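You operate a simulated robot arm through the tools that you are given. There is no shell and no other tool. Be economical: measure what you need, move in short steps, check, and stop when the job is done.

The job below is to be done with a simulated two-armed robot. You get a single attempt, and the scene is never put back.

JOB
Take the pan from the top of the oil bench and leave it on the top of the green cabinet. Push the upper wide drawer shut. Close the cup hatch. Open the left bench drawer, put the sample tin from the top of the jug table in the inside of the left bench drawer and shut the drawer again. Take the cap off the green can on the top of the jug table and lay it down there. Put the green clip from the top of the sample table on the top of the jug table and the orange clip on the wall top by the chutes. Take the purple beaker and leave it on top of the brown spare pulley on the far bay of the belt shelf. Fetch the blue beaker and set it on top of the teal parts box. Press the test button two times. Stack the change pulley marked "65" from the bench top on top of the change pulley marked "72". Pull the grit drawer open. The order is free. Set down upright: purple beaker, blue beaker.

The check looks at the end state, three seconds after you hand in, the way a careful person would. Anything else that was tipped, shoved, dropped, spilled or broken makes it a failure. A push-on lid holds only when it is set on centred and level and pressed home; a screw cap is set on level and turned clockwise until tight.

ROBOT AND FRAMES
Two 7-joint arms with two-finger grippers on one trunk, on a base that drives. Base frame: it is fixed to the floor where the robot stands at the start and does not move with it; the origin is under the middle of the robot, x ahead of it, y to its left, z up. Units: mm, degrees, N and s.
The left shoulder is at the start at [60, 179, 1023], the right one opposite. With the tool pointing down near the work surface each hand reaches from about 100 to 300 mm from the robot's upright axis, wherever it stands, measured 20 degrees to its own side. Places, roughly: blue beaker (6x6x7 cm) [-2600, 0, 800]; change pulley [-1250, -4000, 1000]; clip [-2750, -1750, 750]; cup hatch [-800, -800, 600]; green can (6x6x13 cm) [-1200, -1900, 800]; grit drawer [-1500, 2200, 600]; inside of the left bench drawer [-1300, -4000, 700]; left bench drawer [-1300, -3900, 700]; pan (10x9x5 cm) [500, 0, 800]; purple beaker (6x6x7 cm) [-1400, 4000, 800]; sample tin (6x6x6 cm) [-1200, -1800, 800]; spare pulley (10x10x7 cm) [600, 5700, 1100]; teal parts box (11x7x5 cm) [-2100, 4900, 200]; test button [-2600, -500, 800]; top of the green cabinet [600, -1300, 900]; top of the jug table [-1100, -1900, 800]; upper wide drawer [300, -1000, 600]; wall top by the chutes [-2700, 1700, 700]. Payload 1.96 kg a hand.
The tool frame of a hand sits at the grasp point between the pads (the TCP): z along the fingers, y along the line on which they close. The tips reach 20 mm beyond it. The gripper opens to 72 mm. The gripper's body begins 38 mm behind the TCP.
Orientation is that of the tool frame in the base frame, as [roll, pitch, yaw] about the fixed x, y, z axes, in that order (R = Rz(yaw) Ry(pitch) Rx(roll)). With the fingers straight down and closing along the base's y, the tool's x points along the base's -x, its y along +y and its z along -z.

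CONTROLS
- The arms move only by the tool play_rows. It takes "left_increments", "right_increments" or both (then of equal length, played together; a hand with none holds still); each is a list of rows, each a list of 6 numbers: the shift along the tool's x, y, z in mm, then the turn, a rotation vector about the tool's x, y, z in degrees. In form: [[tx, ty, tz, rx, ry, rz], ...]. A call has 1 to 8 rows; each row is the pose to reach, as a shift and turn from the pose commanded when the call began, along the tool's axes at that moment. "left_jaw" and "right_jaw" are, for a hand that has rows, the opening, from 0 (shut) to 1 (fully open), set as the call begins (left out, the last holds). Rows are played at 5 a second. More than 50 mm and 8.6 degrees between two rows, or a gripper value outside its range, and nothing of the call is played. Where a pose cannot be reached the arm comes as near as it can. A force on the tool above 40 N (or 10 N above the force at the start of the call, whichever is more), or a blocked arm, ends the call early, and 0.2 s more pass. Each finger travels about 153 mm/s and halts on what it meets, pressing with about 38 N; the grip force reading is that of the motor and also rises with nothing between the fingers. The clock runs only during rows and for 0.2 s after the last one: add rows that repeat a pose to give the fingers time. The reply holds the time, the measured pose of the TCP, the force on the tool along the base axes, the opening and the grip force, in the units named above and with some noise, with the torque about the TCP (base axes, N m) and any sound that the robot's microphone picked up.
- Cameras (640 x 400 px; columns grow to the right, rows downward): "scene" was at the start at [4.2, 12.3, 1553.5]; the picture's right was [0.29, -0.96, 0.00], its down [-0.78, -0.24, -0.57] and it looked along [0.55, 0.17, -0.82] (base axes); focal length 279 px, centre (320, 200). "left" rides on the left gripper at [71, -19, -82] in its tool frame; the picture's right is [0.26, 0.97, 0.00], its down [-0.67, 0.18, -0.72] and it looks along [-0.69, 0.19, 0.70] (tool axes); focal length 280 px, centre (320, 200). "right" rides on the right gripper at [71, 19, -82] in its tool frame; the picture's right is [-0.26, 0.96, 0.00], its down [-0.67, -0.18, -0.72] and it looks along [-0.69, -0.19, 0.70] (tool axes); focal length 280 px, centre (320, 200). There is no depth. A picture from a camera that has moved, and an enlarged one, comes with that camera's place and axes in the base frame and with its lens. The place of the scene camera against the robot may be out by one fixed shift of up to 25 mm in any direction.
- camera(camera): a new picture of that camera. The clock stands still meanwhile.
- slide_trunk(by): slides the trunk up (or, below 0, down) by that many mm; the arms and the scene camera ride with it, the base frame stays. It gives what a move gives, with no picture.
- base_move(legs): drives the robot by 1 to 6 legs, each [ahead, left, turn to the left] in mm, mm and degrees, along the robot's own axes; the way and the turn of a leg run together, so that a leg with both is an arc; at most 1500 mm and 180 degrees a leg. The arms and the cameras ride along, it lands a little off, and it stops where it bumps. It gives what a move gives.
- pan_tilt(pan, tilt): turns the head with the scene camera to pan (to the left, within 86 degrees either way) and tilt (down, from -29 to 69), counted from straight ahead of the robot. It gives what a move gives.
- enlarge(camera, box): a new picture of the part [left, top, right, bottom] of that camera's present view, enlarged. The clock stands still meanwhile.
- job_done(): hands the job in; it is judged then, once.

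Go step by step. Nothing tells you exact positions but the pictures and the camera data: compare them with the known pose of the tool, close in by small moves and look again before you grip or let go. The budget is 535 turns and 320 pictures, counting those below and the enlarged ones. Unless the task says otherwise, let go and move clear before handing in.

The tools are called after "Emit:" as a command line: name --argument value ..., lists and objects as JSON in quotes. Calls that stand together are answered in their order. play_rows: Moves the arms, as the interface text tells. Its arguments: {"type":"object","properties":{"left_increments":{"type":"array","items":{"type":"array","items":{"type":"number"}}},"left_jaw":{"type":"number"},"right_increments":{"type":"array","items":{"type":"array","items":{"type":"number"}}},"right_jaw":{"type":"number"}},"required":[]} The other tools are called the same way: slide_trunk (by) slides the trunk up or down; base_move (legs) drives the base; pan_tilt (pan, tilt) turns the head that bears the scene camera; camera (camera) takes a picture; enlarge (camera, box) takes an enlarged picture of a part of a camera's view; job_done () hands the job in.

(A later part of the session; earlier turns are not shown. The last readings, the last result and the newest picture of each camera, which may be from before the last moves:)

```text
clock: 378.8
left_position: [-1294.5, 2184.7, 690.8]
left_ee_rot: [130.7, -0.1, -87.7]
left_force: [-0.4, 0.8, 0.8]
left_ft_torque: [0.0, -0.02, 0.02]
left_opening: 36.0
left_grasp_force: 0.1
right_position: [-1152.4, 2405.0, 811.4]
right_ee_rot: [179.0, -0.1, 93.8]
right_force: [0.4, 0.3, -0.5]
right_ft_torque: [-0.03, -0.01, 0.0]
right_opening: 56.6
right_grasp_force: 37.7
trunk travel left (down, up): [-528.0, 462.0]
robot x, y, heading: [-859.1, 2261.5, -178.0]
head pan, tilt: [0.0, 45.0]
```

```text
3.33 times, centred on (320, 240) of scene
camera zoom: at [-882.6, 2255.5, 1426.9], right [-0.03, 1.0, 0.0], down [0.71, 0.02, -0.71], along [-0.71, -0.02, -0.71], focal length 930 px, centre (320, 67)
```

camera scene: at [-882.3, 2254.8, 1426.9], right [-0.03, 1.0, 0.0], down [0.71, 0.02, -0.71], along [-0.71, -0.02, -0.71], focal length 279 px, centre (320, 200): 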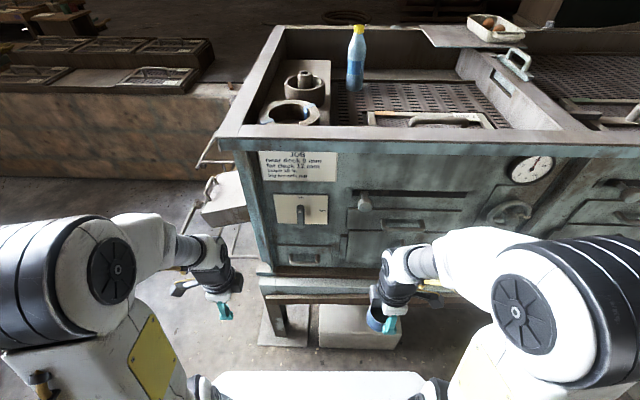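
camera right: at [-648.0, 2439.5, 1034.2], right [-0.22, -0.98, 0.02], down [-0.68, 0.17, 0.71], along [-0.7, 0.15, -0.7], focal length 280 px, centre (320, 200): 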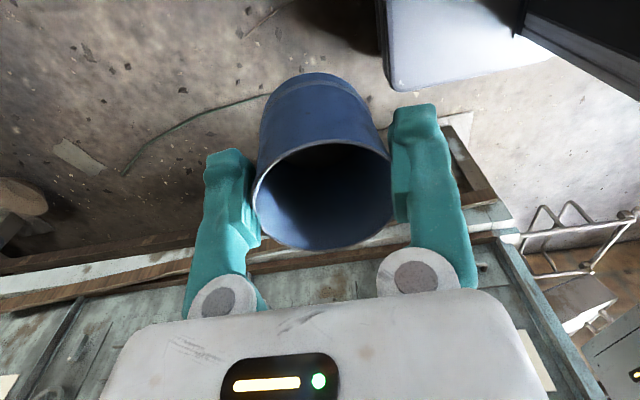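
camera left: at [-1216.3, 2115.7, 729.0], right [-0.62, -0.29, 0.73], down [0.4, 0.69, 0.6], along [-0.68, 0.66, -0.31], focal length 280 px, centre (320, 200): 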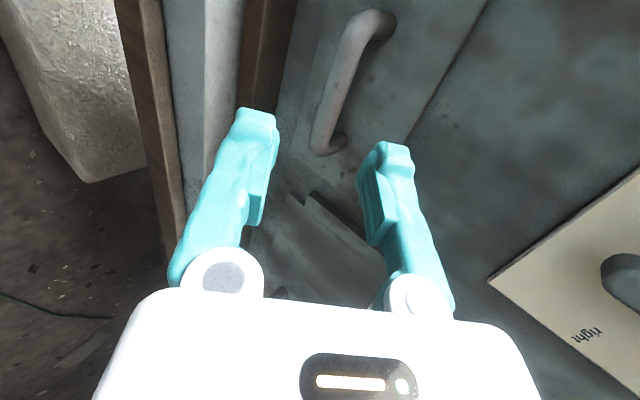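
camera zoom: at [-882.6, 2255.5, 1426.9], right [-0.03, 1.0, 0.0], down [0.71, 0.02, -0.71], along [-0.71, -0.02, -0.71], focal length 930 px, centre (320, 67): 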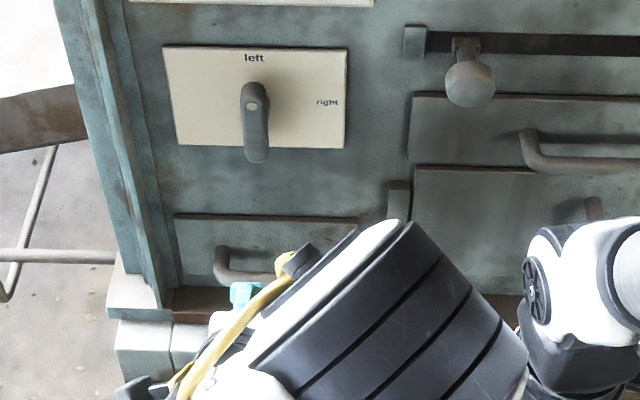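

Bar: y 2142–2232, x≈−1375, z≈640. I advance along the tool (with 14 mm sideways) and check at 60 mm.

Emit:
play_rows --left_increments '[[2, 5, 20, 0, 0, 0], [2, 10, 40, 0, 0, 0], [2, 14, 62, 0, 0, 0]]'

Emit:
camera --camera "left"

```text
clock: 379.6
left_position: [-1348.0, 2180.2, 659.8]
left_ee_rot: [130.8, -0.2, -87.6]
left_force: [0.0, -0.5, 0.3]
left_ft_torque: [0.02, 0.02, -0.04]
left_opening: 36.1
left_grasp_force: 0.1
right_position: [-1152.6, 2404.7, 812.6]
right_ee_rot: [179.1, -0.1, 93.9]
right_force: [0.5, 0.3, -1.3]
right_ft_torque: [0.02, 0.01, 0.02]
right_opening: 56.4
right_grasp_force: 37.8
trunk travel left (down, up): [-528.0, 462.0]
robot x, y, heading: [-854.7, 2265.6, -177.9]
head pan, tilt: [0.0, 45.0]
```

```text
133 pictures are left
camera left: at [-1271.3, 2111.1, 698.7], right [-0.62, -0.29, 0.73], down [0.4, 0.69, 0.6], along [-0.68, 0.66, -0.31], focal length 280 px, centre (320, 200)
```

left: 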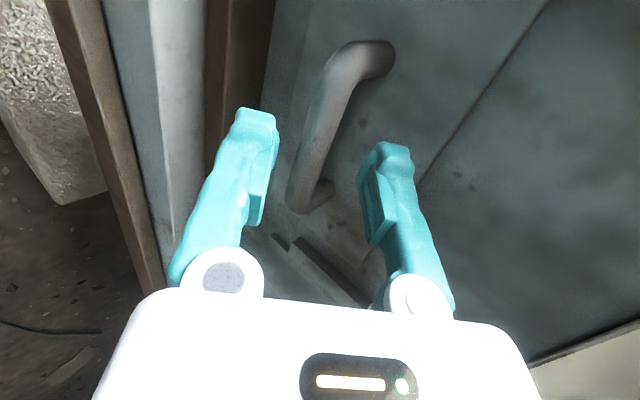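

Emit:
play_rows --left_increments '[[0, 1, 12, 0, 0, 0], [0, 2, 24, 0, 0, 0], [0, 2, 29, 0, 0, 0]]'

Emit:
camera --camera "left"

```text
clock: 380.4
left_position: [-1371.3, 2178.9, 644.6]
left_ee_rot: [130.6, -0.1, -87.7]
left_force: [-0.3, -0.1, -0.1]
left_ft_torque: [-0.01, -0.02, -0.02]
left_opening: 36.0
left_grasp_force: 0.1
right_position: [-1152.9, 2404.4, 811.9]
right_ee_rot: [179.0, -0.1, 93.8]
right_force: [1.0, -0.5, -0.7]
right_ft_torque: [-0.01, -0.02, 0.0]
right_opening: 56.3
right_grasp_force: 37.6
trunk travel left (down, up): [-528.0, 462.0]
robot x, y, heading: [-855.8, 2262.8, -178.0]
head pan, tilt: [0.0, 45.0]
```

```text
132 pictures are left
camera left: at [-1293.4, 2110.8, 682.5], right [-0.62, -0.29, 0.73], down [0.39, 0.69, 0.61], along [-0.68, 0.66, -0.31], focal length 280 px, centre (320, 200)
```

left: 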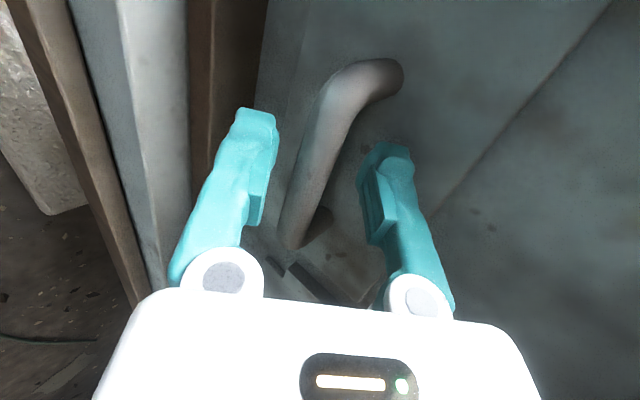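

Bar is well between the fingers. Close.

Emit:
play_rows --left_increments '[[0, 0, 3, 0, 0, 0], [0, 0, 3, 0, 0, 0], [0, 0, 3, 0, 0, 0]]' --left_jaw 0

Emit:
base_move --legs '[[-90, 0, 0]]'

Emit:
camera --camera "scene"

```text
clock: 381.2
left_position: [-1369.8, 2179.9, 641.4]
left_ee_rot: [130.8, -0.1, -87.7]
left_force: [21.1, 2.4, -0.4]
left_ft_torque: [-0.33, -0.19, -0.3]
left_opening: 15.2
left_grasp_force: 40.1
right_position: [-1150.7, 2405.0, 813.1]
right_ee_rot: [179.0, -0.1, 93.8]
right_force: [-0.3, -0.2, -0.5]
right_ft_torque: [-0.02, -0.03, 0.0]
right_opening: 56.4
right_grasp_force: 37.7
trunk travel left (down, up): [-528.0, 462.0]
robot x, y, heading: [-855.4, 2265.0, -178.2]
head pan, tilt: [0.0, 45.0]
```

```text
clock: 382.3
left_position: [-1282.8, 2180.4, 642.7]
left_ee_rot: [130.7, -0.1, -87.5]
left_force: [0.5, -19.8, -1.5]
left_ft_torque: [-0.86, 0.03, 0.46]
left_opening: 15.1
left_grasp_force: 39.6
right_position: [-1062.0, 2407.9, 812.7]
right_ee_rot: [179.1, -0.3, 93.8]
right_force: [0.3, 0.1, -0.7]
right_ft_torque: [-0.01, 0.01, -0.01]
right_opening: 56.2
right_grasp_force: 37.6
trunk travel left (down, up): [-528.0, 462.0]
robot x, y, heading: [-768.1, 2266.5, -178.0]
head pan, tilt: [0.0, 45.0]
```

```text
131 pictures are left
camera scene: at [-791.6, 2255.4, 1426.9], right [-0.03, 1.0, 0.0], down [0.71, 0.03, -0.71], along [-0.71, -0.02, -0.71], focal length 279 px, centre (320, 200)
```

scene: 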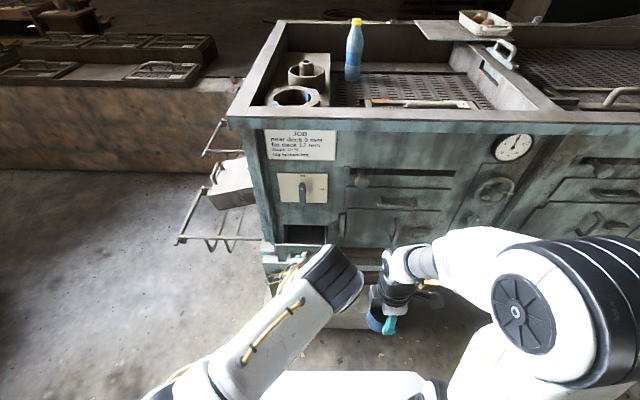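

The drawer is coming out. I pull further gently with the base.

Emit:
base_move --legs '[[-60, 0, 0]]'

Emit:
camera --camera "scene"

```text
clock: 383.3
left_position: [-1221.7, 2180.5, 643.3]
left_ee_rot: [130.8, -0.2, -87.3]
left_force: [0.3, -18.3, 8.3]
left_ft_torque: [-0.78, 0.1, 0.28]
left_opening: 15.1
left_grasp_force: 40.2
right_position: [-1002.3, 2408.3, 812.7]
right_ee_rot: [178.8, -0.2, 93.8]
right_force: [0.3, 0.1, -0.9]
right_ft_torque: [0.02, 0.0, -0.03]
right_opening: 56.2
right_grasp_force: 38.0
trunk travel left (down, up): [-528.0, 462.0]
robot x, y, heading: [-706.2, 2269.7, -178.1]
head pan, tilt: [0.0, 45.0]
```

```text
130 pictures are left
camera scene: at [-731.3, 2257.7, 1427.0], right [-0.03, 1.0, 0.0], down [0.71, 0.02, -0.71], along [-0.71, -0.02, -0.71], focal length 279 px, centre (320, 200)
```

scene: 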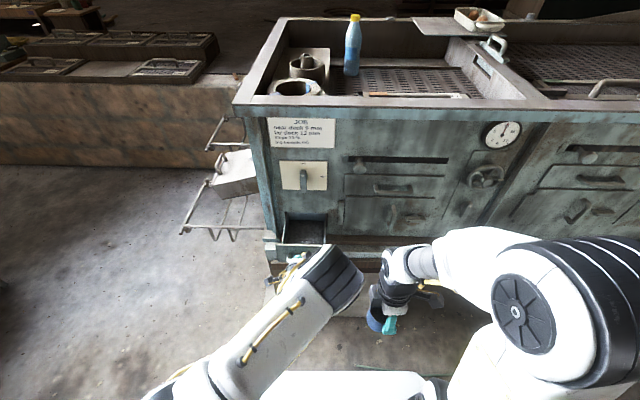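

About 150 mm out. A few more centimetres by arm, with the force guard, to be sure it is fully open.

Emit:
play_rows --left_increments '[[0, -6.5, -7.5, 0, 0, 0], [0, -13, -15, 0, 0, 0], [0, -19.5, -22.5, 0, 0, 0], [0, -26, -30, 0, 0, 0], [0, -32, -38, 0, 0, 0], [0, -39, -45, 0, 0, 0]]'

Emit:
enlarge --camera "scene" --box '[220, 140, 420, 290]'

```text
clock: 383.7
left_position: [-1220.8, 2179.2, 643.6]
left_ee_rot: [130.2, -0.1, -87.2]
left_force: [-21.2, -2.3, -19.9]
left_ft_torque: [-0.19, 0.04, -0.4]
left_opening: 15.7
left_grasp_force: 40.3
right_position: [-1006.3, 2410.4, 810.7]
right_ee_rot: [178.9, -0.2, 93.8]
right_force: [-0.6, -0.5, -0.6]
right_ft_torque: [-0.01, 0.0, -0.01]
right_opening: 56.4
right_grasp_force: 38.3
trunk travel left (down, up): [-528.0, 462.0]
robot x, y, heading: [-704.6, 2274.2, -178.1]
head pan, tilt: [0.0, 45.0]
stopped in row 2 (left hand): the force on the tool passed its limit at 47 N (the readings are from after the stop); the commanded pose is now the measured one
```

```text
2.67 times, centred on (320, 215) of scene
camera zoom: at [-738.4, 2259.0, 1426.1], right [-0.03, 1.0, 0.0], down [0.71, 0.02, -0.7], along [-0.7, -0.02, -0.71], focal length 744 px, centre (320, 160)
```

zoom: 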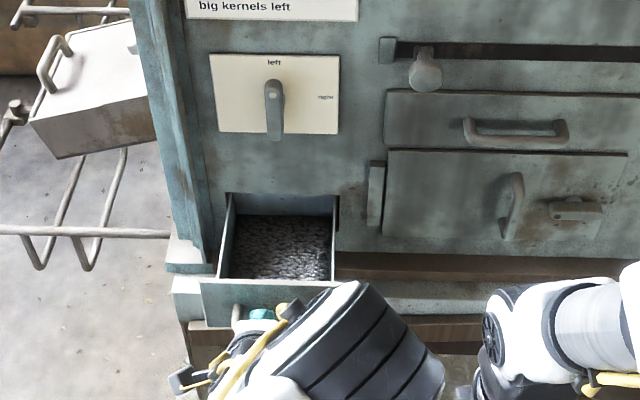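

The grit drawer is fully open at its stop, grit inside. I release and back off.

Emit:
play_rows --left_increments '[[0, 0, 0, 0, 0, 0], [0, 0, 0, 0, 0, 0], [0, 0, -30, 0, 0, 0], [0, 0, -70, 0, 0, 0], [0, 0, -110, 0, 0, 0]]' --left_jaw 0.5

Emit:
base_move --legs '[[-100, 0, 0]]'

Emit:
play_rows --left_increments '[[0, 0, -10, 8, 0, 0], [0, 0, -20, 16, 0, 0], [0, 0, -30, 24, 0, 0], [0, 0, -40, 32, 0, 0], [0, 0, -50, 40, 0, 0], [0, 0, -60, 48, 0, 0]]'

Emit:
slide_trunk --by 140

Emit:
pan_tilt --pan -80 --tilt 20

Emit:
camera --camera "scene"

```text
clock: 384.9
left_position: [-1133.0, 2185.6, 715.3]
left_ee_rot: [130.0, -0.2, -87.1]
left_force: [-0.5, -0.8, -0.5]
left_ft_torque: [0.02, -0.02, 0.0]
left_opening: 36.2
left_grasp_force: 0.0
right_position: [-1002.0, 2410.1, 812.6]
right_ee_rot: [179.0, -0.2, 93.8]
right_force: [0.2, -0.2, -0.4]
right_ft_torque: [0.0, 0.0, -0.01]
right_opening: 55.9
right_grasp_force: 38.3
trunk travel left (down, up): [-528.0, 462.0]
robot x, y, heading: [-706.8, 2271.0, -177.9]
head pan, tilt: [0.0, 45.0]
```

```text
clock: 386.1
left_position: [-1048.2, 2187.8, 715.4]
left_ee_rot: [130.0, -0.2, -87.1]
left_force: [0.2, -0.7, -0.2]
left_ft_torque: [0.01, -0.03, 0.04]
left_opening: 35.8
left_grasp_force: 0.1
right_position: [-917.6, 2412.9, 812.6]
right_ee_rot: [178.9, -0.2, 93.8]
right_force: [-1.6, -0.3, -0.5]
right_ft_torque: [0.01, 0.0, -0.02]
right_opening: 56.3
right_grasp_force: 38.7
trunk travel left (down, up): [-528.0, 462.0]
robot x, y, heading: [-619.3, 2271.5, -178.2]
head pan, tilt: [0.0, 45.0]
stopped in leg 1: the robot was blocked; the commanded pose is now the measured one
```

```text
clock: 387.5
left_position: [-1002.2, 2189.9, 754.2]
left_ee_rot: [178.1, -0.1, -87.2]
left_force: [0.5, -0.6, 0.0]
left_ft_torque: [-0.04, 0.01, 0.0]
left_opening: 36.1
left_grasp_force: 0.0
right_position: [-917.4, 2413.3, 812.4]
right_ee_rot: [179.0, -0.1, 93.8]
right_force: [0.9, 1.5, -0.9]
right_ft_torque: [-0.01, 0.0, -0.01]
right_opening: 56.4
right_grasp_force: 37.4
trunk travel left (down, up): [-528.0, 462.0]
robot x, y, heading: [-620.2, 2272.4, -178.0]
head pan, tilt: [0.0, 45.0]
```

```text
clock: 389.2
left_position: [-1003.0, 2191.0, 892.6]
left_ee_rot: [178.1, -0.2, -87.1]
left_force: [0.6, -0.1, 0.2]
left_ft_torque: [-0.01, -0.02, -0.01]
left_opening: 35.9
left_grasp_force: 0.0
right_position: [-915.7, 2412.4, 952.5]
right_ee_rot: [179.0, -0.2, 93.8]
right_force: [-0.2, -0.4, -1.0]
right_ft_torque: [0.01, 0.04, 0.0]
right_opening: 56.1
right_grasp_force: 38.2
trunk travel left (down, up): [-668.0, 322.0]
robot x, y, heading: [-619.5, 2275.2, -178.0]
head pan, tilt: [0.0, 45.0]
```

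```text
clock: 390.7
left_position: [-1004.4, 2189.5, 894.3]
left_ee_rot: [178.0, -0.1, -87.3]
left_force: [0.4, -0.7, 0.5]
left_ft_torque: [0.0, 0.01, 0.02]
left_opening: 36.2
left_grasp_force: 0.0
right_position: [-916.4, 2412.4, 951.5]
right_ee_rot: [179.0, -0.3, 93.7]
right_force: [-0.1, 0.2, 0.6]
right_ft_torque: [-0.03, -0.01, 0.01]
right_opening: 56.0
right_grasp_force: 38.0
trunk travel left (down, up): [-668.0, 322.0]
robot x, y, heading: [-621.6, 2270.8, -178.1]
head pan, tilt: [-80.0, 20.0]
```

```text
128 pictures are left
camera scene: at [-585.2, 2356.4, 1605.5], right [0.98, 0.21, 0.0], down [0.07, -0.33, -0.94], along [-0.19, 0.92, -0.34], focal length 279 px, centre (320, 200)
```

scene: 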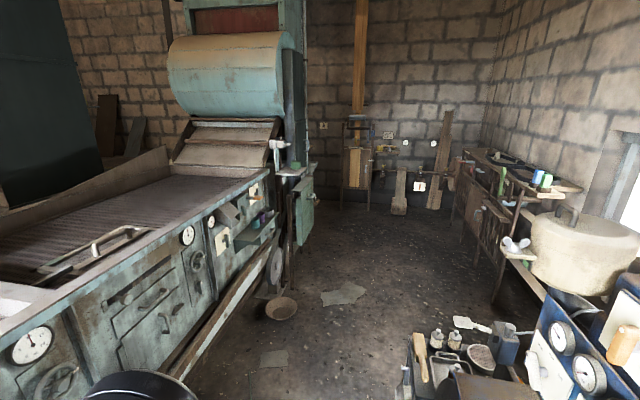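

Purple beaker is visible on the machine's side shelf near [−1367, 4075]. I drive up the aisle and face it.

Emit:
base_move --legs '[[215, 0, 0], [0, 0, -91.9], [1500, 0, 0]]'

Emit:
pan_tilt --pan 60 --tilt 35

Emit:
camera --camera "scene"

```text
clock: 403.3
left_position: [-866.6, 4150.9, 894.2]
left_ee_rot: [178.1, -0.1, 179.9]
left_force: [-0.2, 0.0, 0.2]
left_ft_torque: [0.03, 0.06, -0.01]
left_opening: 35.8
left_grasp_force: 0.0
right_position: [-649.7, 4053.7, 951.7]
right_ee_rot: [179.0, -0.3, 0.9]
right_force: [0.0, -1.0, -0.3]
right_ft_torque: [0.0, -0.01, 0.0]
right_opening: 55.9
right_grasp_force: 37.8
trunk travel left (down, up): [-668.0, 322.0]
robot x, y, heading: [-806.1, 3767.4, 89.1]
head pan, tilt: [-80.0, 20.0]
```

```text
clock: 405.6
left_position: [-867.6, 4151.2, 892.7]
left_ee_rot: [178.1, -0.1, 179.9]
left_force: [0.3, -0.6, 0.1]
left_ft_torque: [0.02, 0.02, -0.01]
left_opening: 35.9
left_grasp_force: 0.0
right_position: [-649.3, 4053.4, 952.0]
right_ee_rot: [179.0, -0.3, 0.9]
right_force: [-0.5, 0.2, -0.1]
right_ft_torque: [-0.01, 0.02, 0.02]
right_opening: 55.6
right_grasp_force: 37.6
trunk travel left (down, up): [-668.0, 322.0]
robot x, y, heading: [-800.4, 3766.0, 89.0]
head pan, tilt: [60.0, 35.0]
```

```text
127 pictures are left
camera scene: at [-886.9, 3742.4, 1581.7], right [0.52, 0.86, 0.0], down [0.49, -0.3, -0.82], along [-0.7, 0.42, -0.57], focal length 279 px, centre (320, 200)
```

scene: 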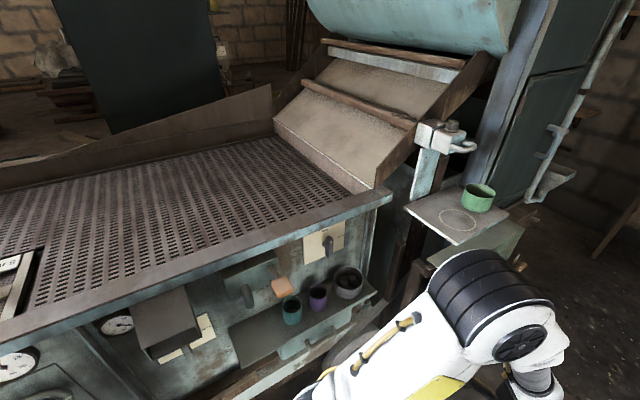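

Purple beaker stands between a green cup and a grey bowl on the side shelf, ≈[−1385, 4031]. I drive up beside it and face it.

Emit:
base_move --legs '[[350, 0, 0], [0, 0, 91], [60, 0, 0]]'

Emit:
pan_tilt --pan 0 --tilt 45

Emit:
camera --camera "scene"

Emit:
camera --camera "left"

```text
clock: 412.3
left_position: [-1239.5, 4037.9, 892.9]
left_ee_rot: [178.1, -0.2, -88.0]
left_force: [0.0, -0.6, 0.6]
left_ft_torque: [-0.01, 0.01, 0.0]
left_opening: 36.4
left_grasp_force: 0.0
right_position: [-1150.8, 4259.5, 952.1]
right_ee_rot: [178.9, -0.2, 93.0]
right_force: [-0.4, 0.2, -0.8]
right_ft_torque: [-0.01, 0.0, -0.01]
right_opening: 55.7
right_grasp_force: 37.6
trunk travel left (down, up): [-668.0, 322.0]
robot x, y, heading: [-857.9, 4114.3, -179.0]
head pan, tilt: [60.0, 35.0]
```

```text
clock: 413.6
left_position: [-1239.8, 4038.6, 893.3]
left_ee_rot: [178.0, -0.2, -87.9]
left_force: [0.2, 0.6, -0.4]
left_ft_torque: [0.01, 0.0, -0.02]
left_opening: 35.8
left_grasp_force: 0.1
right_position: [-1150.8, 4259.3, 952.8]
right_ee_rot: [179.1, -0.2, 92.9]
right_force: [-0.3, 0.2, -0.7]
right_ft_torque: [-0.01, -0.02, -0.01]
right_opening: 55.6
right_grasp_force: 37.7
trunk travel left (down, up): [-668.0, 322.0]
robot x, y, heading: [-860.5, 4115.3, -178.8]
head pan, tilt: [0.0, 45.0]
```

```text
126 pictures are left
camera scene: at [-882.6, 4105.2, 1566.9], right [-0.02, 1.0, 0.0], down [0.71, 0.01, -0.71], along [-0.71, -0.01, -0.71], focal length 279 px, centre (320, 200)
```

scene: 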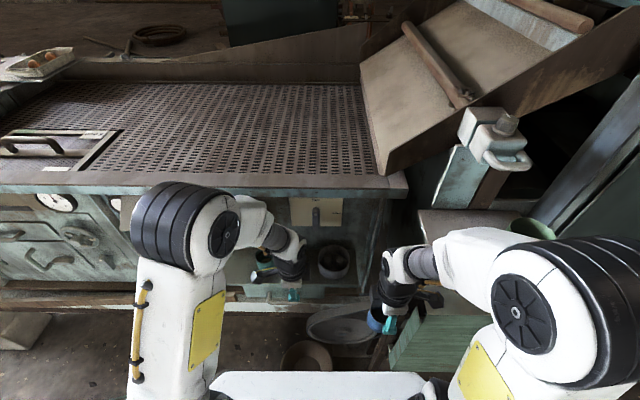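

```text
125 pictures are left
camera left: at [-1214.2, 3967.1, 973.9], right [-0.95, -0.3, 0.03], down [-0.18, 0.67, 0.72], along [-0.24, 0.68, -0.69], focal length 280 px, centre (320, 200)
```

left: 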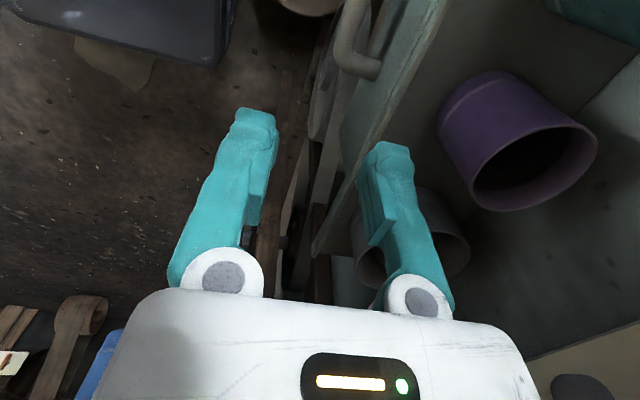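

Purple beaker ≈[−1349, 4016], rim ≈870. I raise and move the open left hand above it.

Emit:
play_rows --left_increments '[[0, 0, -40, 0, 0, 0], [6, 35, -55, 0, 0, 0], [12, 70, -55, 0, 0, 0], [18, 110, -55, 0, 0, 0]]' --left_jaw 1

Emit:
camera --camera "left"

Emit:
enlarge --camera "scene" --box '[220, 180, 400, 310]'

```text
clock: 414.6
left_position: [-1351.3, 4018.4, 952.7]
left_ee_rot: [178.1, -0.1, -88.0]
left_force: [0.5, 1.4, -0.5]
left_ft_torque: [-0.03, 0.0, 0.04]
left_opening: 72.1
left_grasp_force: 0.1
right_position: [-1151.6, 4261.1, 952.0]
right_ee_rot: [178.9, 0.0, 93.1]
right_force: [-0.5, 0.0, -0.7]
right_ft_torque: [-0.02, 0.02, 0.03]
right_opening: 55.6
right_grasp_force: 37.6
trunk travel left (down, up): [-668.0, 322.0]
robot x, y, heading: [-861.2, 4113.1, -178.9]
head pan, tilt: [0.0, 45.0]
```

```text
124 pictures are left
camera left: at [-1325.6, 3947.7, 1032.5], right [-0.95, -0.3, 0.03], down [-0.18, 0.67, 0.72], along [-0.23, 0.68, -0.69], focal length 280 px, centre (320, 200)
```

left: 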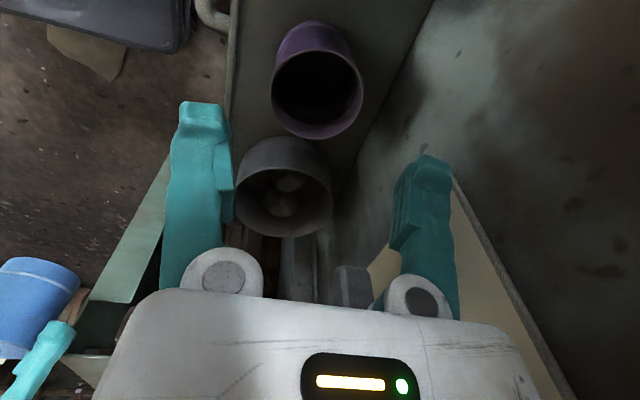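

```text
3.08 times, centred on (310, 245) of scene
camera zoom: at [-883.8, 4106.0, 1566.9], right [-0.02, 1.0, 0.0], down [0.71, 0.01, -0.71], along [-0.71, -0.01, -0.71], focal length 858 px, centre (351, 62)
```

zoom: 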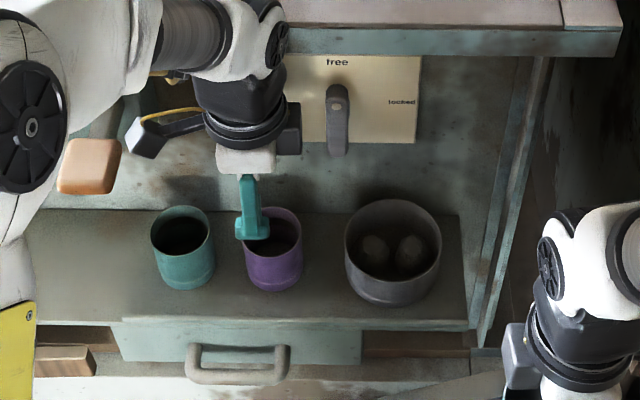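

Aligned over the beaker. I rotate the hand ~22° (to keep its stalk and box off the panel lever), level it, and recheck.

Emit:
play_rows --left_increments '[[0, 0, 0, 0.6, 0, 7.3], [0, 0, 0, 1.3, 0, 14.6], [0, 0, 0, 1.9, 0, 22], [0, 0, 35, 1.9, 0, 22]]'

Emit:
camera --camera "left"

```text
clock: 415.6
left_position: [-1347.4, 4015.8, 914.6]
left_ee_rot: [-179.9, -0.5, -110.1]
left_force: [-0.7, -0.2, -0.9]
left_ft_torque: [0.07, 0.01, -0.03]
left_opening: 72.0
left_grasp_force: 0.1
right_position: [-1152.2, 4259.7, 952.8]
right_ee_rot: [179.0, -0.1, 93.0]
right_force: [0.2, 0.4, -0.4]
right_ft_torque: [0.0, -0.03, 0.01]
right_opening: 55.8
right_grasp_force: 38.7
trunk travel left (down, up): [-668.0, 322.0]
robot x, y, heading: [-855.6, 4113.9, -179.0]
head pan, tilt: [0.0, 45.0]
```

```text
122 pictures are left
camera left: at [-1354.1, 3941.5, 997.1], right [-1.0, 0.08, 0.0], down [0.06, 0.7, 0.71], along [0.06, 0.71, -0.7], focal length 280 px, centre (320, 200)
```

left: 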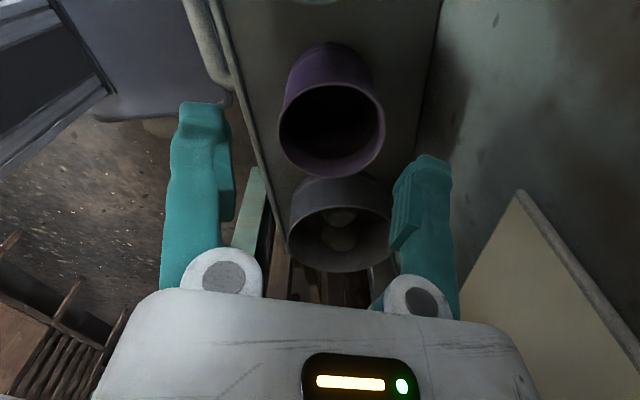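

Emit:
play_rows --left_increments '[[-6, 6, 0, 0, 0, 0], [-6, 6, 20, 0, 0, 0], [-6, 6, 40, 0, 0, 0]]'

Emit:
camera --camera "left"

```text
clock: 416.4
left_position: [-1351.6, 4024.0, 875.9]
left_ee_rot: [-180.0, -0.5, -109.9]
left_force: [0.5, -0.2, -0.2]
left_ft_torque: [0.0, 0.01, 0.01]
left_opening: 71.9
left_grasp_force: 0.0
right_position: [-1150.1, 4259.6, 953.3]
right_ee_rot: [179.1, -0.2, 93.0]
right_force: [-0.6, 0.8, 0.0]
right_ft_torque: [-0.01, 0.02, -0.01]
right_opening: 55.7
right_grasp_force: 37.7
trunk travel left (down, up): [-668.0, 322.0]
robot x, y, heading: [-852.9, 4113.6, -178.9]
head pan, tilt: [0.0, 45.0]
```

```text
121 pictures are left
camera left: at [-1357.0, 3950.1, 957.6], right [-1.0, 0.08, 0.0], down [0.06, 0.7, 0.71], along [0.06, 0.71, -0.7], focal length 280 px, centre (320, 200)
```

left: 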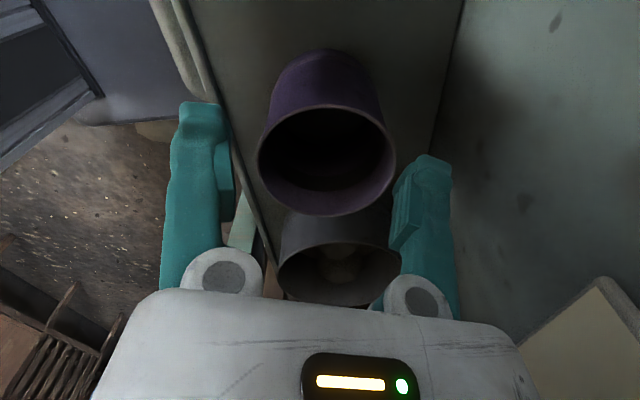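

Emit:
play_rows --left_increments '[[2, 3, 6, 0, 0, 0], [2, 3, 12, 0, 0, 0], [2, 3, 17, 0, 0, 0]]'

Emit:
play_rows --left_increments '[[0, 0, 0, 0, 0, 0], [0, 0, 0, 0, 0, 0], [0, 0, 0, 0, 0, 0]]' --left_jaw 0

Emit:
camera --camera "left"

```text
clock: 417.2
left_position: [-1355.2, 4021.9, 859.2]
left_ee_rot: [-180.0, -0.6, -109.9]
left_force: [-1.0, 0.2, 0.2]
left_ft_torque: [-0.01, 0.01, 0.01]
left_opening: 71.9
left_grasp_force: 0.1
right_position: [-1152.0, 4259.3, 952.5]
right_ee_rot: [178.9, -0.1, 93.0]
right_force: [0.1, -0.5, 0.5]
right_ft_torque: [0.01, 0.04, -0.02]
right_opening: 55.8
right_grasp_force: 38.3
trunk travel left (down, up): [-668.0, 322.0]
robot x, y, heading: [-856.5, 4112.9, -178.9]
head pan, tilt: [0.0, 45.0]
```

```text
clock: 418.0
left_position: [-1354.9, 4021.5, 859.1]
left_ee_rot: [-179.9, -0.5, -109.9]
left_force: [-1.2, -0.3, 0.9]
left_ft_torque: [-0.01, 0.03, -0.03]
left_opening: 56.4
left_grasp_force: 38.2
right_position: [-1150.4, 4258.5, 952.8]
right_ee_rot: [179.0, -0.2, 93.0]
right_force: [0.2, 0.3, 0.0]
right_ft_torque: [0.01, 0.01, 0.0]
right_opening: 55.6
right_grasp_force: 38.2
trunk travel left (down, up): [-668.0, 322.0]
robot x, y, heading: [-853.5, 4110.2, -178.6]
head pan, tilt: [0.0, 45.0]
```

```text
120 pictures are left
camera left: at [-1360.7, 3948.6, 941.4], right [-1.0, 0.08, 0.0], down [0.06, 0.7, 0.71], along [0.06, 0.71, -0.71], focal length 280 px, centre (320, 200)
```

left: 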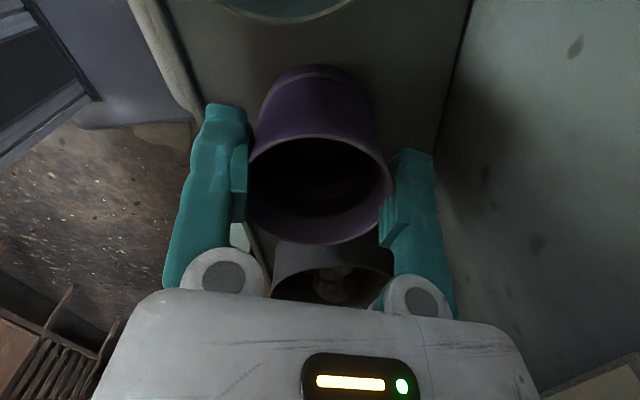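

Good grip. I lift out and retract.

Emit:
play_rows --left_increments '[[0, 0, -10, 0, 0, 0], [0, 0, -40, 0, 0, 0], [0, 0, -80, 0, 0, 0], [0, 0, -110, 0, 0, 0], [0, -45, -110, 0, 0, 0], [0, -90, -110, 0, 0, 0]]'

Emit:
base_move --legs '[[-80, 0, 0]]'

Emit:
pan_tilt --pan -80 --tilt 15

Emit:
camera --camera "scene"

Emit:
camera --camera "left"

```text
clock: 419.4
left_position: [-1268.0, 3993.1, 969.1]
left_ee_rot: [-180.0, -0.6, -110.1]
left_force: [0.4, 0.5, 0.1]
left_ft_torque: [0.02, 0.03, 0.0]
left_opening: 56.2
left_grasp_force: 38.1
right_position: [-1149.0, 4259.1, 952.0]
right_ee_rot: [179.0, -0.2, 92.9]
right_force: [0.1, -0.3, 0.3]
right_ft_torque: [0.02, 0.02, 0.01]
right_opening: 56.0
right_grasp_force: 38.0
trunk travel left (down, up): [-668.0, 322.0]
robot x, y, heading: [-854.5, 4117.3, -179.1]
head pan, tilt: [0.0, 45.0]
```

```text
clock: 420.5
left_position: [-1187.4, 3993.3, 969.1]
left_ee_rot: [-179.9, -0.5, -109.9]
left_force: [0.4, -0.4, -0.2]
left_ft_torque: [0.01, 0.0, 0.02]
left_opening: 56.4
left_grasp_force: 37.8
right_position: [-1069.6, 4261.6, 953.0]
right_ee_rot: [179.0, -0.2, 93.0]
right_force: [0.9, -0.3, 0.6]
right_ft_torque: [-0.01, 0.05, -0.01]
right_opening: 55.7
right_grasp_force: 38.0
trunk travel left (down, up): [-668.0, 322.0]
robot x, y, heading: [-774.2, 4116.4, -179.2]
head pan, tilt: [0.0, 45.0]
```

```text
clock: 422.0
left_position: [-1188.7, 3993.3, 968.4]
left_ee_rot: [-180.0, -0.5, -109.9]
left_force: [0.0, -1.1, -0.1]
left_ft_torque: [-0.01, 0.02, 0.0]
left_opening: 56.2
left_grasp_force: 37.6
right_position: [-1070.1, 4260.8, 952.4]
right_ee_rot: [179.0, -0.3, 93.0]
right_force: [-0.3, -0.1, -0.5]
right_ft_torque: [-0.01, -0.02, 0.02]
right_opening: 55.6
right_grasp_force: 38.0
trunk travel left (down, up): [-668.0, 322.0]
robot x, y, heading: [-778.8, 4112.4, -178.7]
head pan, tilt: [-80.0, 15.0]
```

```text
119 pictures are left
camera scene: at [-739.1, 4200.1, 1613.7], right [0.98, 0.19, 0.0], down [0.05, -0.25, -0.97], along [-0.19, 0.95, -0.26], focal length 279 px, centre (320, 200)
```

scene: 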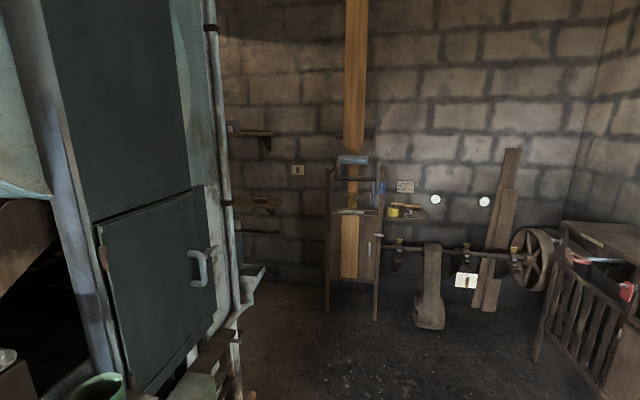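

```text
118 pictures are left
camera left: at [-1194.3, 3920.9, 1049.9], right [-1.0, 0.08, 0.0], down [0.06, 0.7, 0.71], along [0.06, 0.71, -0.71], focal length 280 px, centre (320, 200)
```

left: 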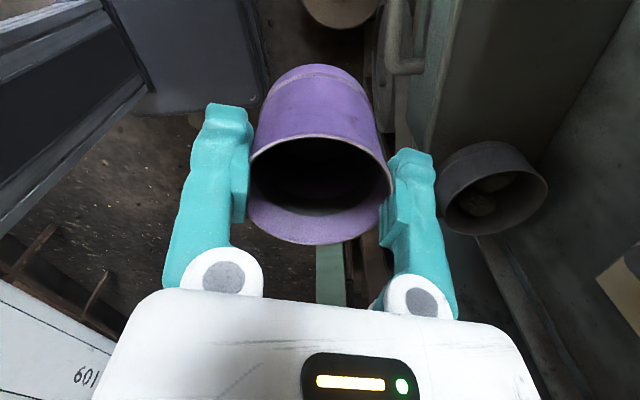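

Both beakers are held. I turn north, sidestep right, and drive up to survey the belt shelf and the teal box.

Emit:
base_move --legs '[[0, 0, -91], [0, -330, 0], [650, 0, 0]]'

Emit:
pan_tilt --pan -45 --tilt 20

Emit:
camera --camera "scene"

Emit:
pan_tilt --pan 60 --tilt 25

Emit:
camera --camera "scene"

```text
clock: 424.6
left_position: [-1129.6, 4331.0, 967.8]
left_ee_rot: [-178.9, -0.1, -158.3]
left_force: [30.2, -2.0, 8.8]
left_ft_torque: [0.47, 3.41, -0.38]
left_opening: 55.9
left_grasp_force: 38.4
right_position: [-865.4, 4427.8, 954.3]
right_ee_rot: [179.3, -0.2, 46.0]
right_force: [0.8, -0.5, 0.1]
right_ft_torque: [0.04, -0.02, 0.04]
right_opening: 55.6
right_grasp_force: 38.1
trunk travel left (down, up): [-668.0, 322.0]
robot x, y, heading: [-775.1, 4115.3, 134.0]
head pan, tilt: [-80.0, 15.0]
stopped in leg 1: the force on the tool passed its limit at 99 N (the readings are from after the stop); the commanded pose is now the measured one
```

```text
clock: 425.6
left_position: [-1129.5, 4330.8, 967.4]
left_ee_rot: [-178.8, -0.2, -157.9]
left_force: [40.0, -5.9, -1.5]
left_ft_torque: [0.6, 4.15, -0.48]
left_opening: 55.6
left_grasp_force: 37.8
right_position: [-864.7, 4429.2, 953.6]
right_ee_rot: [179.3, 0.1, 46.0]
right_force: [-0.5, -0.6, -0.2]
right_ft_torque: [-0.02, 0.03, 0.0]
right_opening: 55.8
right_grasp_force: 38.0
trunk travel left (down, up): [-668.0, 322.0]
robot x, y, heading: [-775.4, 4115.5, 134.0]
head pan, tilt: [-45.0, 20.0]
```

```text
117 pictures are left
camera scene: at [-726.6, 4155.7, 1605.2], right [1.0, -0.02, -0.01], down [-0.01, -0.34, -0.94], along [0.01, 0.94, -0.34], focal length 279 px, centre (320, 200)
```

scene: 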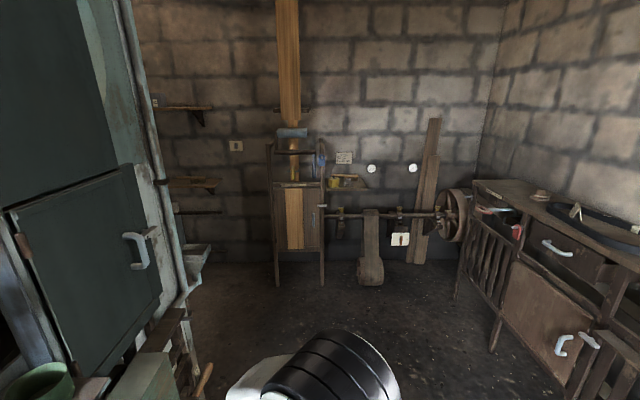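

```text
clock: 427.4
left_position: [-1129.9, 4332.5, 967.6]
left_ee_rot: [-178.8, -0.4, -157.9]
left_force: [46.2, -7.0, -11.0]
left_ft_torque: [0.49, 4.33, -0.52]
left_opening: 55.8
left_grasp_force: 37.8
right_position: [-864.8, 4428.9, 953.6]
right_ee_rot: [179.3, 0.0, 46.0]
right_force: [0.0, -0.5, -0.6]
right_ft_torque: [0.05, -0.01, 0.02]
right_opening: 55.4
right_grasp_force: 37.8
trunk travel left (down, up): [-668.0, 322.0]
robot x, y, heading: [-770.9, 4117.1, 134.3]
head pan, tilt: [60.0, 25.0]
```

```text
116 pictures are left
camera scene: at [-817.2, 4040.6, 1597.7], right [-0.24, 0.97, 0.0], down [0.4, 0.1, -0.91], along [-0.88, -0.22, -0.42], focal length 279 px, centre (320, 200)
```

scene: 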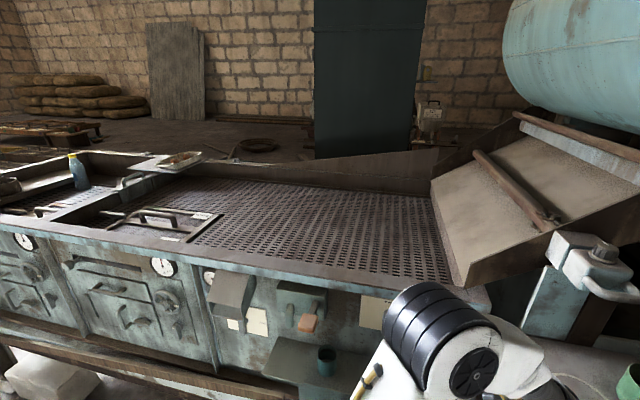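

The left hand bumped a post while turning. I reverse the turn immediately.

Emit:
base_move --legs '[[0, 0, 25]]'

Emit:
pan_tilt --pan -20 --tilt 40

Emit:
camera --camera "scene"

Emit:
camera --camera "left"

```text
clock: 428.1
left_position: [-1130.0, 4331.4, 968.0]
left_ee_rot: [-178.8, 0.2, -158.1]
left_force: [22.3, -0.9, 5.5]
left_ft_torque: [0.18, 2.42, -0.4]
left_opening: 55.9
left_grasp_force: 37.5
right_position: [-869.1, 4428.2, 953.4]
right_ee_rot: [179.3, -0.2, 46.5]
right_force: [-0.2, -0.4, -0.9]
right_ft_torque: [0.04, -0.04, 0.01]
right_opening: 55.2
right_grasp_force: 38.2
trunk travel left (down, up): [-668.0, 322.0]
robot x, y, heading: [-777.3, 4115.7, 134.8]
head pan, tilt: [60.0, 25.0]
stopped in leg 1: the force on the tool passed its limit at 66 N (the readings are from after the stop); the commanded pose is now the measured one
```

```text
clock: 429.7
left_position: [-1129.5, 4330.7, 966.4]
left_ee_rot: [-178.8, -0.1, -157.9]
left_force: [30.3, -1.9, -4.0]
left_ft_torque: [0.1, 2.97, -0.47]
left_opening: 55.8
left_grasp_force: 37.5
right_position: [-867.9, 4429.4, 952.3]
right_ee_rot: [179.3, 0.0, 46.6]
right_force: [0.6, -0.8, -0.3]
right_ft_torque: [0.01, -0.01, -0.01]
right_opening: 55.2
right_grasp_force: 37.9
trunk travel left (down, up): [-668.0, 322.0]
robot x, y, heading: [-772.7, 4116.0, 134.9]
head pan, tilt: [-20.0, 40.0]
```

```text
115 pictures are left
camera scene: at [-766.1, 4141.7, 1574.0], right [0.91, 0.42, 0.0], down [0.27, -0.58, -0.77], along [-0.32, 0.7, -0.64], focal length 279 px, centre (320, 200)
```

scene: 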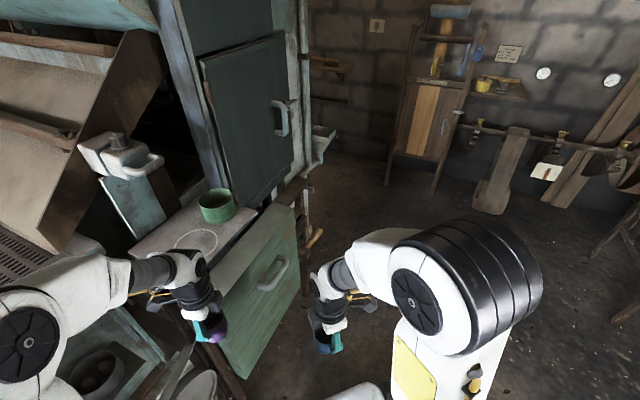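

```text
114 pictures are left
camera left: at [-1188.7, 4286.7, 1047.9], right [-0.61, 0.8, -0.02], down [0.55, 0.44, 0.71], along [0.57, 0.42, -0.7], focal length 280 px, centre (320, 200)
```

left: 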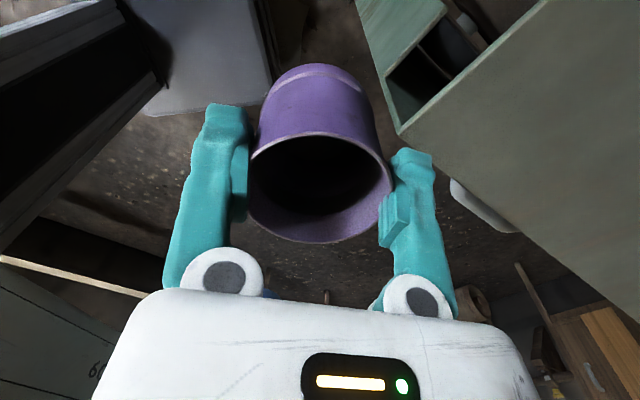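

The left camera stalk is against the shelf edge (force +x). I back the arm off in +x.

Emit:
play_rows --left_increments '[[-10, -4, 0, 0, 0, 0], [-20, -8, 0, 0, 0, 0], [-35, -14, 0, 0, 0, 0], [-50, -20, 0, 0, 0, 0]]'

Emit:
enlarge --camera "scene" --box '[60, 120, 340, 360]'

```text
clock: 430.7
left_position: [-1080.1, 4331.0, 966.1]
left_ee_rot: [-178.8, 0.0, -157.8]
left_force: [0.4, -0.7, -0.3]
left_ft_torque: [0.01, 0.05, 0.01]
left_opening: 56.0
left_grasp_force: 38.1
right_position: [-873.2, 4430.3, 952.6]
right_ee_rot: [179.1, -0.1, 46.6]
right_force: [0.0, -0.3, 0.2]
right_ft_torque: [-0.04, -0.01, 0.0]
right_opening: 55.5
right_grasp_force: 38.0
trunk travel left (down, up): [-668.0, 322.0]
robot x, y, heading: [-773.7, 4114.1, 134.9]
head pan, tilt: [-20.0, 40.0]
```

```text
1.67 times, centred on (200, 240) of scene
camera zoom: at [-772.3, 4141.8, 1574.1], right [0.91, 0.42, 0.0], down [0.27, -0.58, -0.77], along [-0.32, 0.7, -0.64], focal length 465 px, centre (520, 133)
```

zoom: 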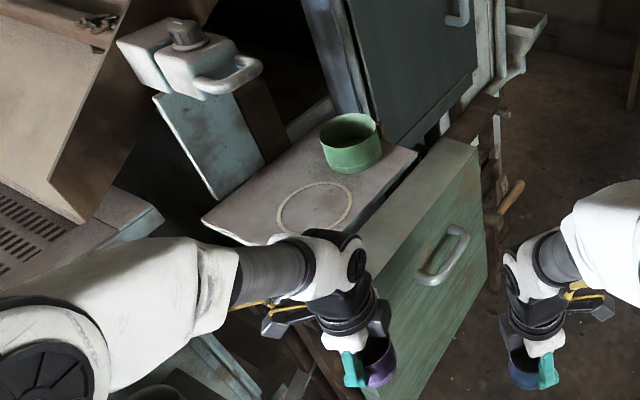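

Free again, nothing displaced. I pull the left hand in and move the base away (+x) before turning.

Emit:
play_rows --left_increments '[[-25, -30, -10, 0, 0, 0], [-50, -60, -20, 0, 0, 0]]'

Emit:
base_move --legs '[[-160, -200, 0], [0, 0, -45]]'

Emit:
pan_tilt --pan -35 --tilt 20

Emit:
camera --camera "scene"

```text
clock: 431.3
left_position: [-1011.9, 4292.4, 986.2]
left_ee_rot: [-178.8, 0.1, -157.8]
left_force: [0.3, -0.5, -0.7]
left_ft_torque: [-0.01, 0.02, 0.0]
left_opening: 55.7
left_grasp_force: 38.2
right_position: [-871.7, 4428.9, 952.5]
right_ee_rot: [179.2, -0.2, 46.6]
right_force: [-1.0, 0.8, -1.7]
right_ft_torque: [0.02, -0.02, -0.02]
right_opening: 55.2
right_grasp_force: 38.1
trunk travel left (down, up): [-668.0, 322.0]
robot x, y, heading: [-774.7, 4113.7, 135.0]
head pan, tilt: [-20.0, 40.0]
```

```text
clock: 435.2
left_position: [-563.4, 4436.3, 986.0]
left_ee_rot: [-178.8, 0.2, 156.9]
left_force: [-0.3, 0.2, -0.1]
left_ft_torque: [-0.01, 0.02, -0.03]
left_opening: 55.7
left_grasp_force: 37.9
right_position: [-368.4, 4432.2, 951.6]
right_ee_rot: [179.0, -0.3, 1.5]
right_force: [0.2, 0.1, -0.5]
right_ft_torque: [0.01, -0.02, 0.01]
right_opening: 55.4
right_grasp_force: 38.2
trunk travel left (down, up): [-668.0, 322.0]
robot x, y, heading: [-519.6, 4144.3, 89.7]
head pan, tilt: [-20.0, 40.0]
```

```text
clock: 436.0
left_position: [-563.5, 4436.5, 985.0]
left_ee_rot: [-178.7, 0.2, 157.0]
left_force: [-0.3, -0.3, -1.8]
left_ft_torque: [0.01, 0.02, 0.0]
left_opening: 55.2
left_grasp_force: 38.0
right_position: [-367.9, 4432.7, 952.5]
right_ee_rot: [179.0, -0.1, 1.4]
right_force: [0.2, 0.8, -0.1]
right_ft_torque: [-0.03, 0.05, 0.02]
right_opening: 55.0
right_grasp_force: 38.1
trunk travel left (down, up): [-668.0, 322.0]
robot x, y, heading: [-523.8, 4142.6, 89.7]
head pan, tilt: [-35.0, 20.0]
```

```text
112 pictures are left
camera scene: at [-472.4, 4149.8, 1605.5], right [0.82, -0.58, 0.0], down [-0.2, -0.28, -0.94], along [0.54, 0.77, -0.34], focal length 279 px, centre (320, 200)
```

scene: 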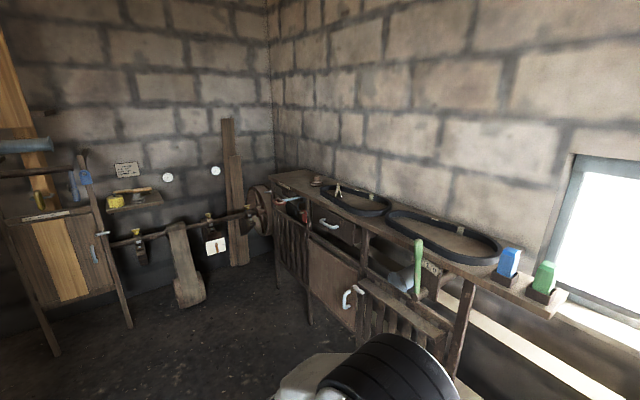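

Emit:
enlarge --camera "scene" --box '[260, 150, 460, 290]'

```text
2.86 times, centred on (360, 220) of scene
camera zoom: at [-472.4, 4149.8, 1605.5], right [0.82, -0.58, 0.0], down [-0.2, -0.28, -0.94], along [0.54, 0.77, -0.34], focal length 797 px, centre (206, 143)
```

zoom: 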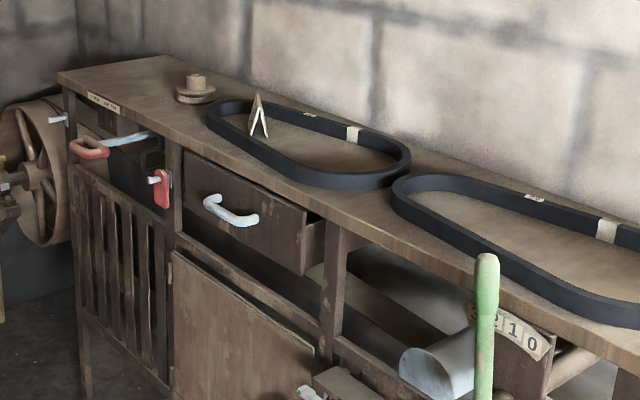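

The brown spare pulley sits at ≈[591, 5714] on the shelf top (~1040). I drive north, then turn east toward it, raising the trunk.

Emit:
base_move --legs '[[1450, 0, 0], [0, 0, -90], [420, 0, 0]]'

Emit:
slide_trunk --by 260

Emit:
pan_tilt --pan 0 --tilt 40

Emit:
camera --camera "scene"

```text
clock: 449.3
left_position: [205.5, 5652.4, 985.3]
left_ee_rot: [-178.7, 0.2, 66.8]
left_force: [0.1, -0.1, -0.7]
left_ft_torque: [0.01, 0.02, 0.0]
left_opening: 55.1
left_grasp_force: 37.6
right_position: [201.6, 5457.7, 952.5]
right_ee_rot: [179.0, -0.2, -88.6]
right_force: [0.1, 0.5, -1.0]
right_ft_torque: [0.0, 0.0, 0.01]
right_opening: 54.8
right_grasp_force: 38.0
trunk travel left (down, up): [-668.0, 322.0]
robot x, y, heading: [-89.5, 5610.9, -0.4]
head pan, tilt: [-35.0, 20.0]
```

```text
clock: 452.0
left_position: [206.0, 5652.8, 1246.4]
left_ee_rot: [-178.8, 0.3, 67.0]
left_force: [0.6, 0.2, -0.7]
left_ft_torque: [-0.03, -0.01, 0.0]
left_opening: 54.9
left_grasp_force: 37.7
right_position: [201.1, 5458.7, 1212.8]
right_ee_rot: [178.9, -0.2, -88.7]
right_force: [0.0, 0.2, -0.1]
right_ft_torque: [0.0, -0.03, 0.0]
right_opening: 54.9
right_grasp_force: 37.7
trunk travel left (down, up): [-928.0, 62.0]
robot x, y, heading: [-89.3, 5608.4, -0.6]
head pan, tilt: [-35.0, 20.0]
```

```text
clock: 453.0
left_position: [203.9, 5652.7, 1245.3]
left_ee_rot: [-178.8, 0.2, 66.8]
left_force: [-0.1, 0.0, 0.3]
left_ft_torque: [0.01, -0.04, 0.01]
left_opening: 54.8
left_grasp_force: 37.8
right_position: [199.3, 5456.6, 1212.0]
right_ee_rot: [179.1, -0.2, -88.6]
right_force: [0.8, 0.6, -0.5]
right_ft_torque: [-0.01, 0.01, 0.02]
right_opening: 54.9
right_grasp_force: 38.4
trunk travel left (down, up): [-928.0, 62.0]
robot x, y, heading: [-95.4, 5609.1, -0.5]
head pan, tilt: [0.0, 40.0]
```

```text
110 pictures are left
camera scene: at [-69.0, 5601.8, 1834.2], right [-0.01, -1.0, 0.0], down [-0.64, 0.01, -0.77], along [0.77, -0.01, -0.64], focal length 279 px, centre (320, 200)
```

scene: 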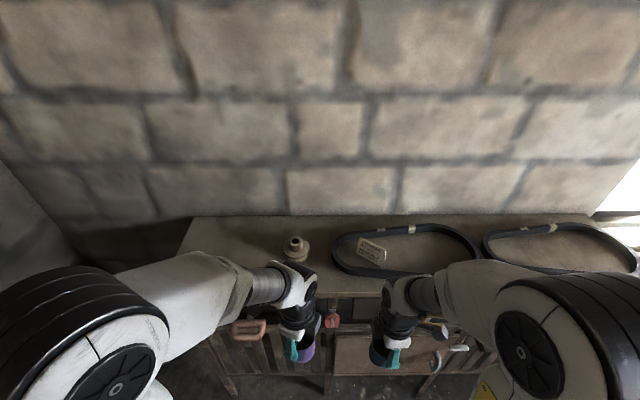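

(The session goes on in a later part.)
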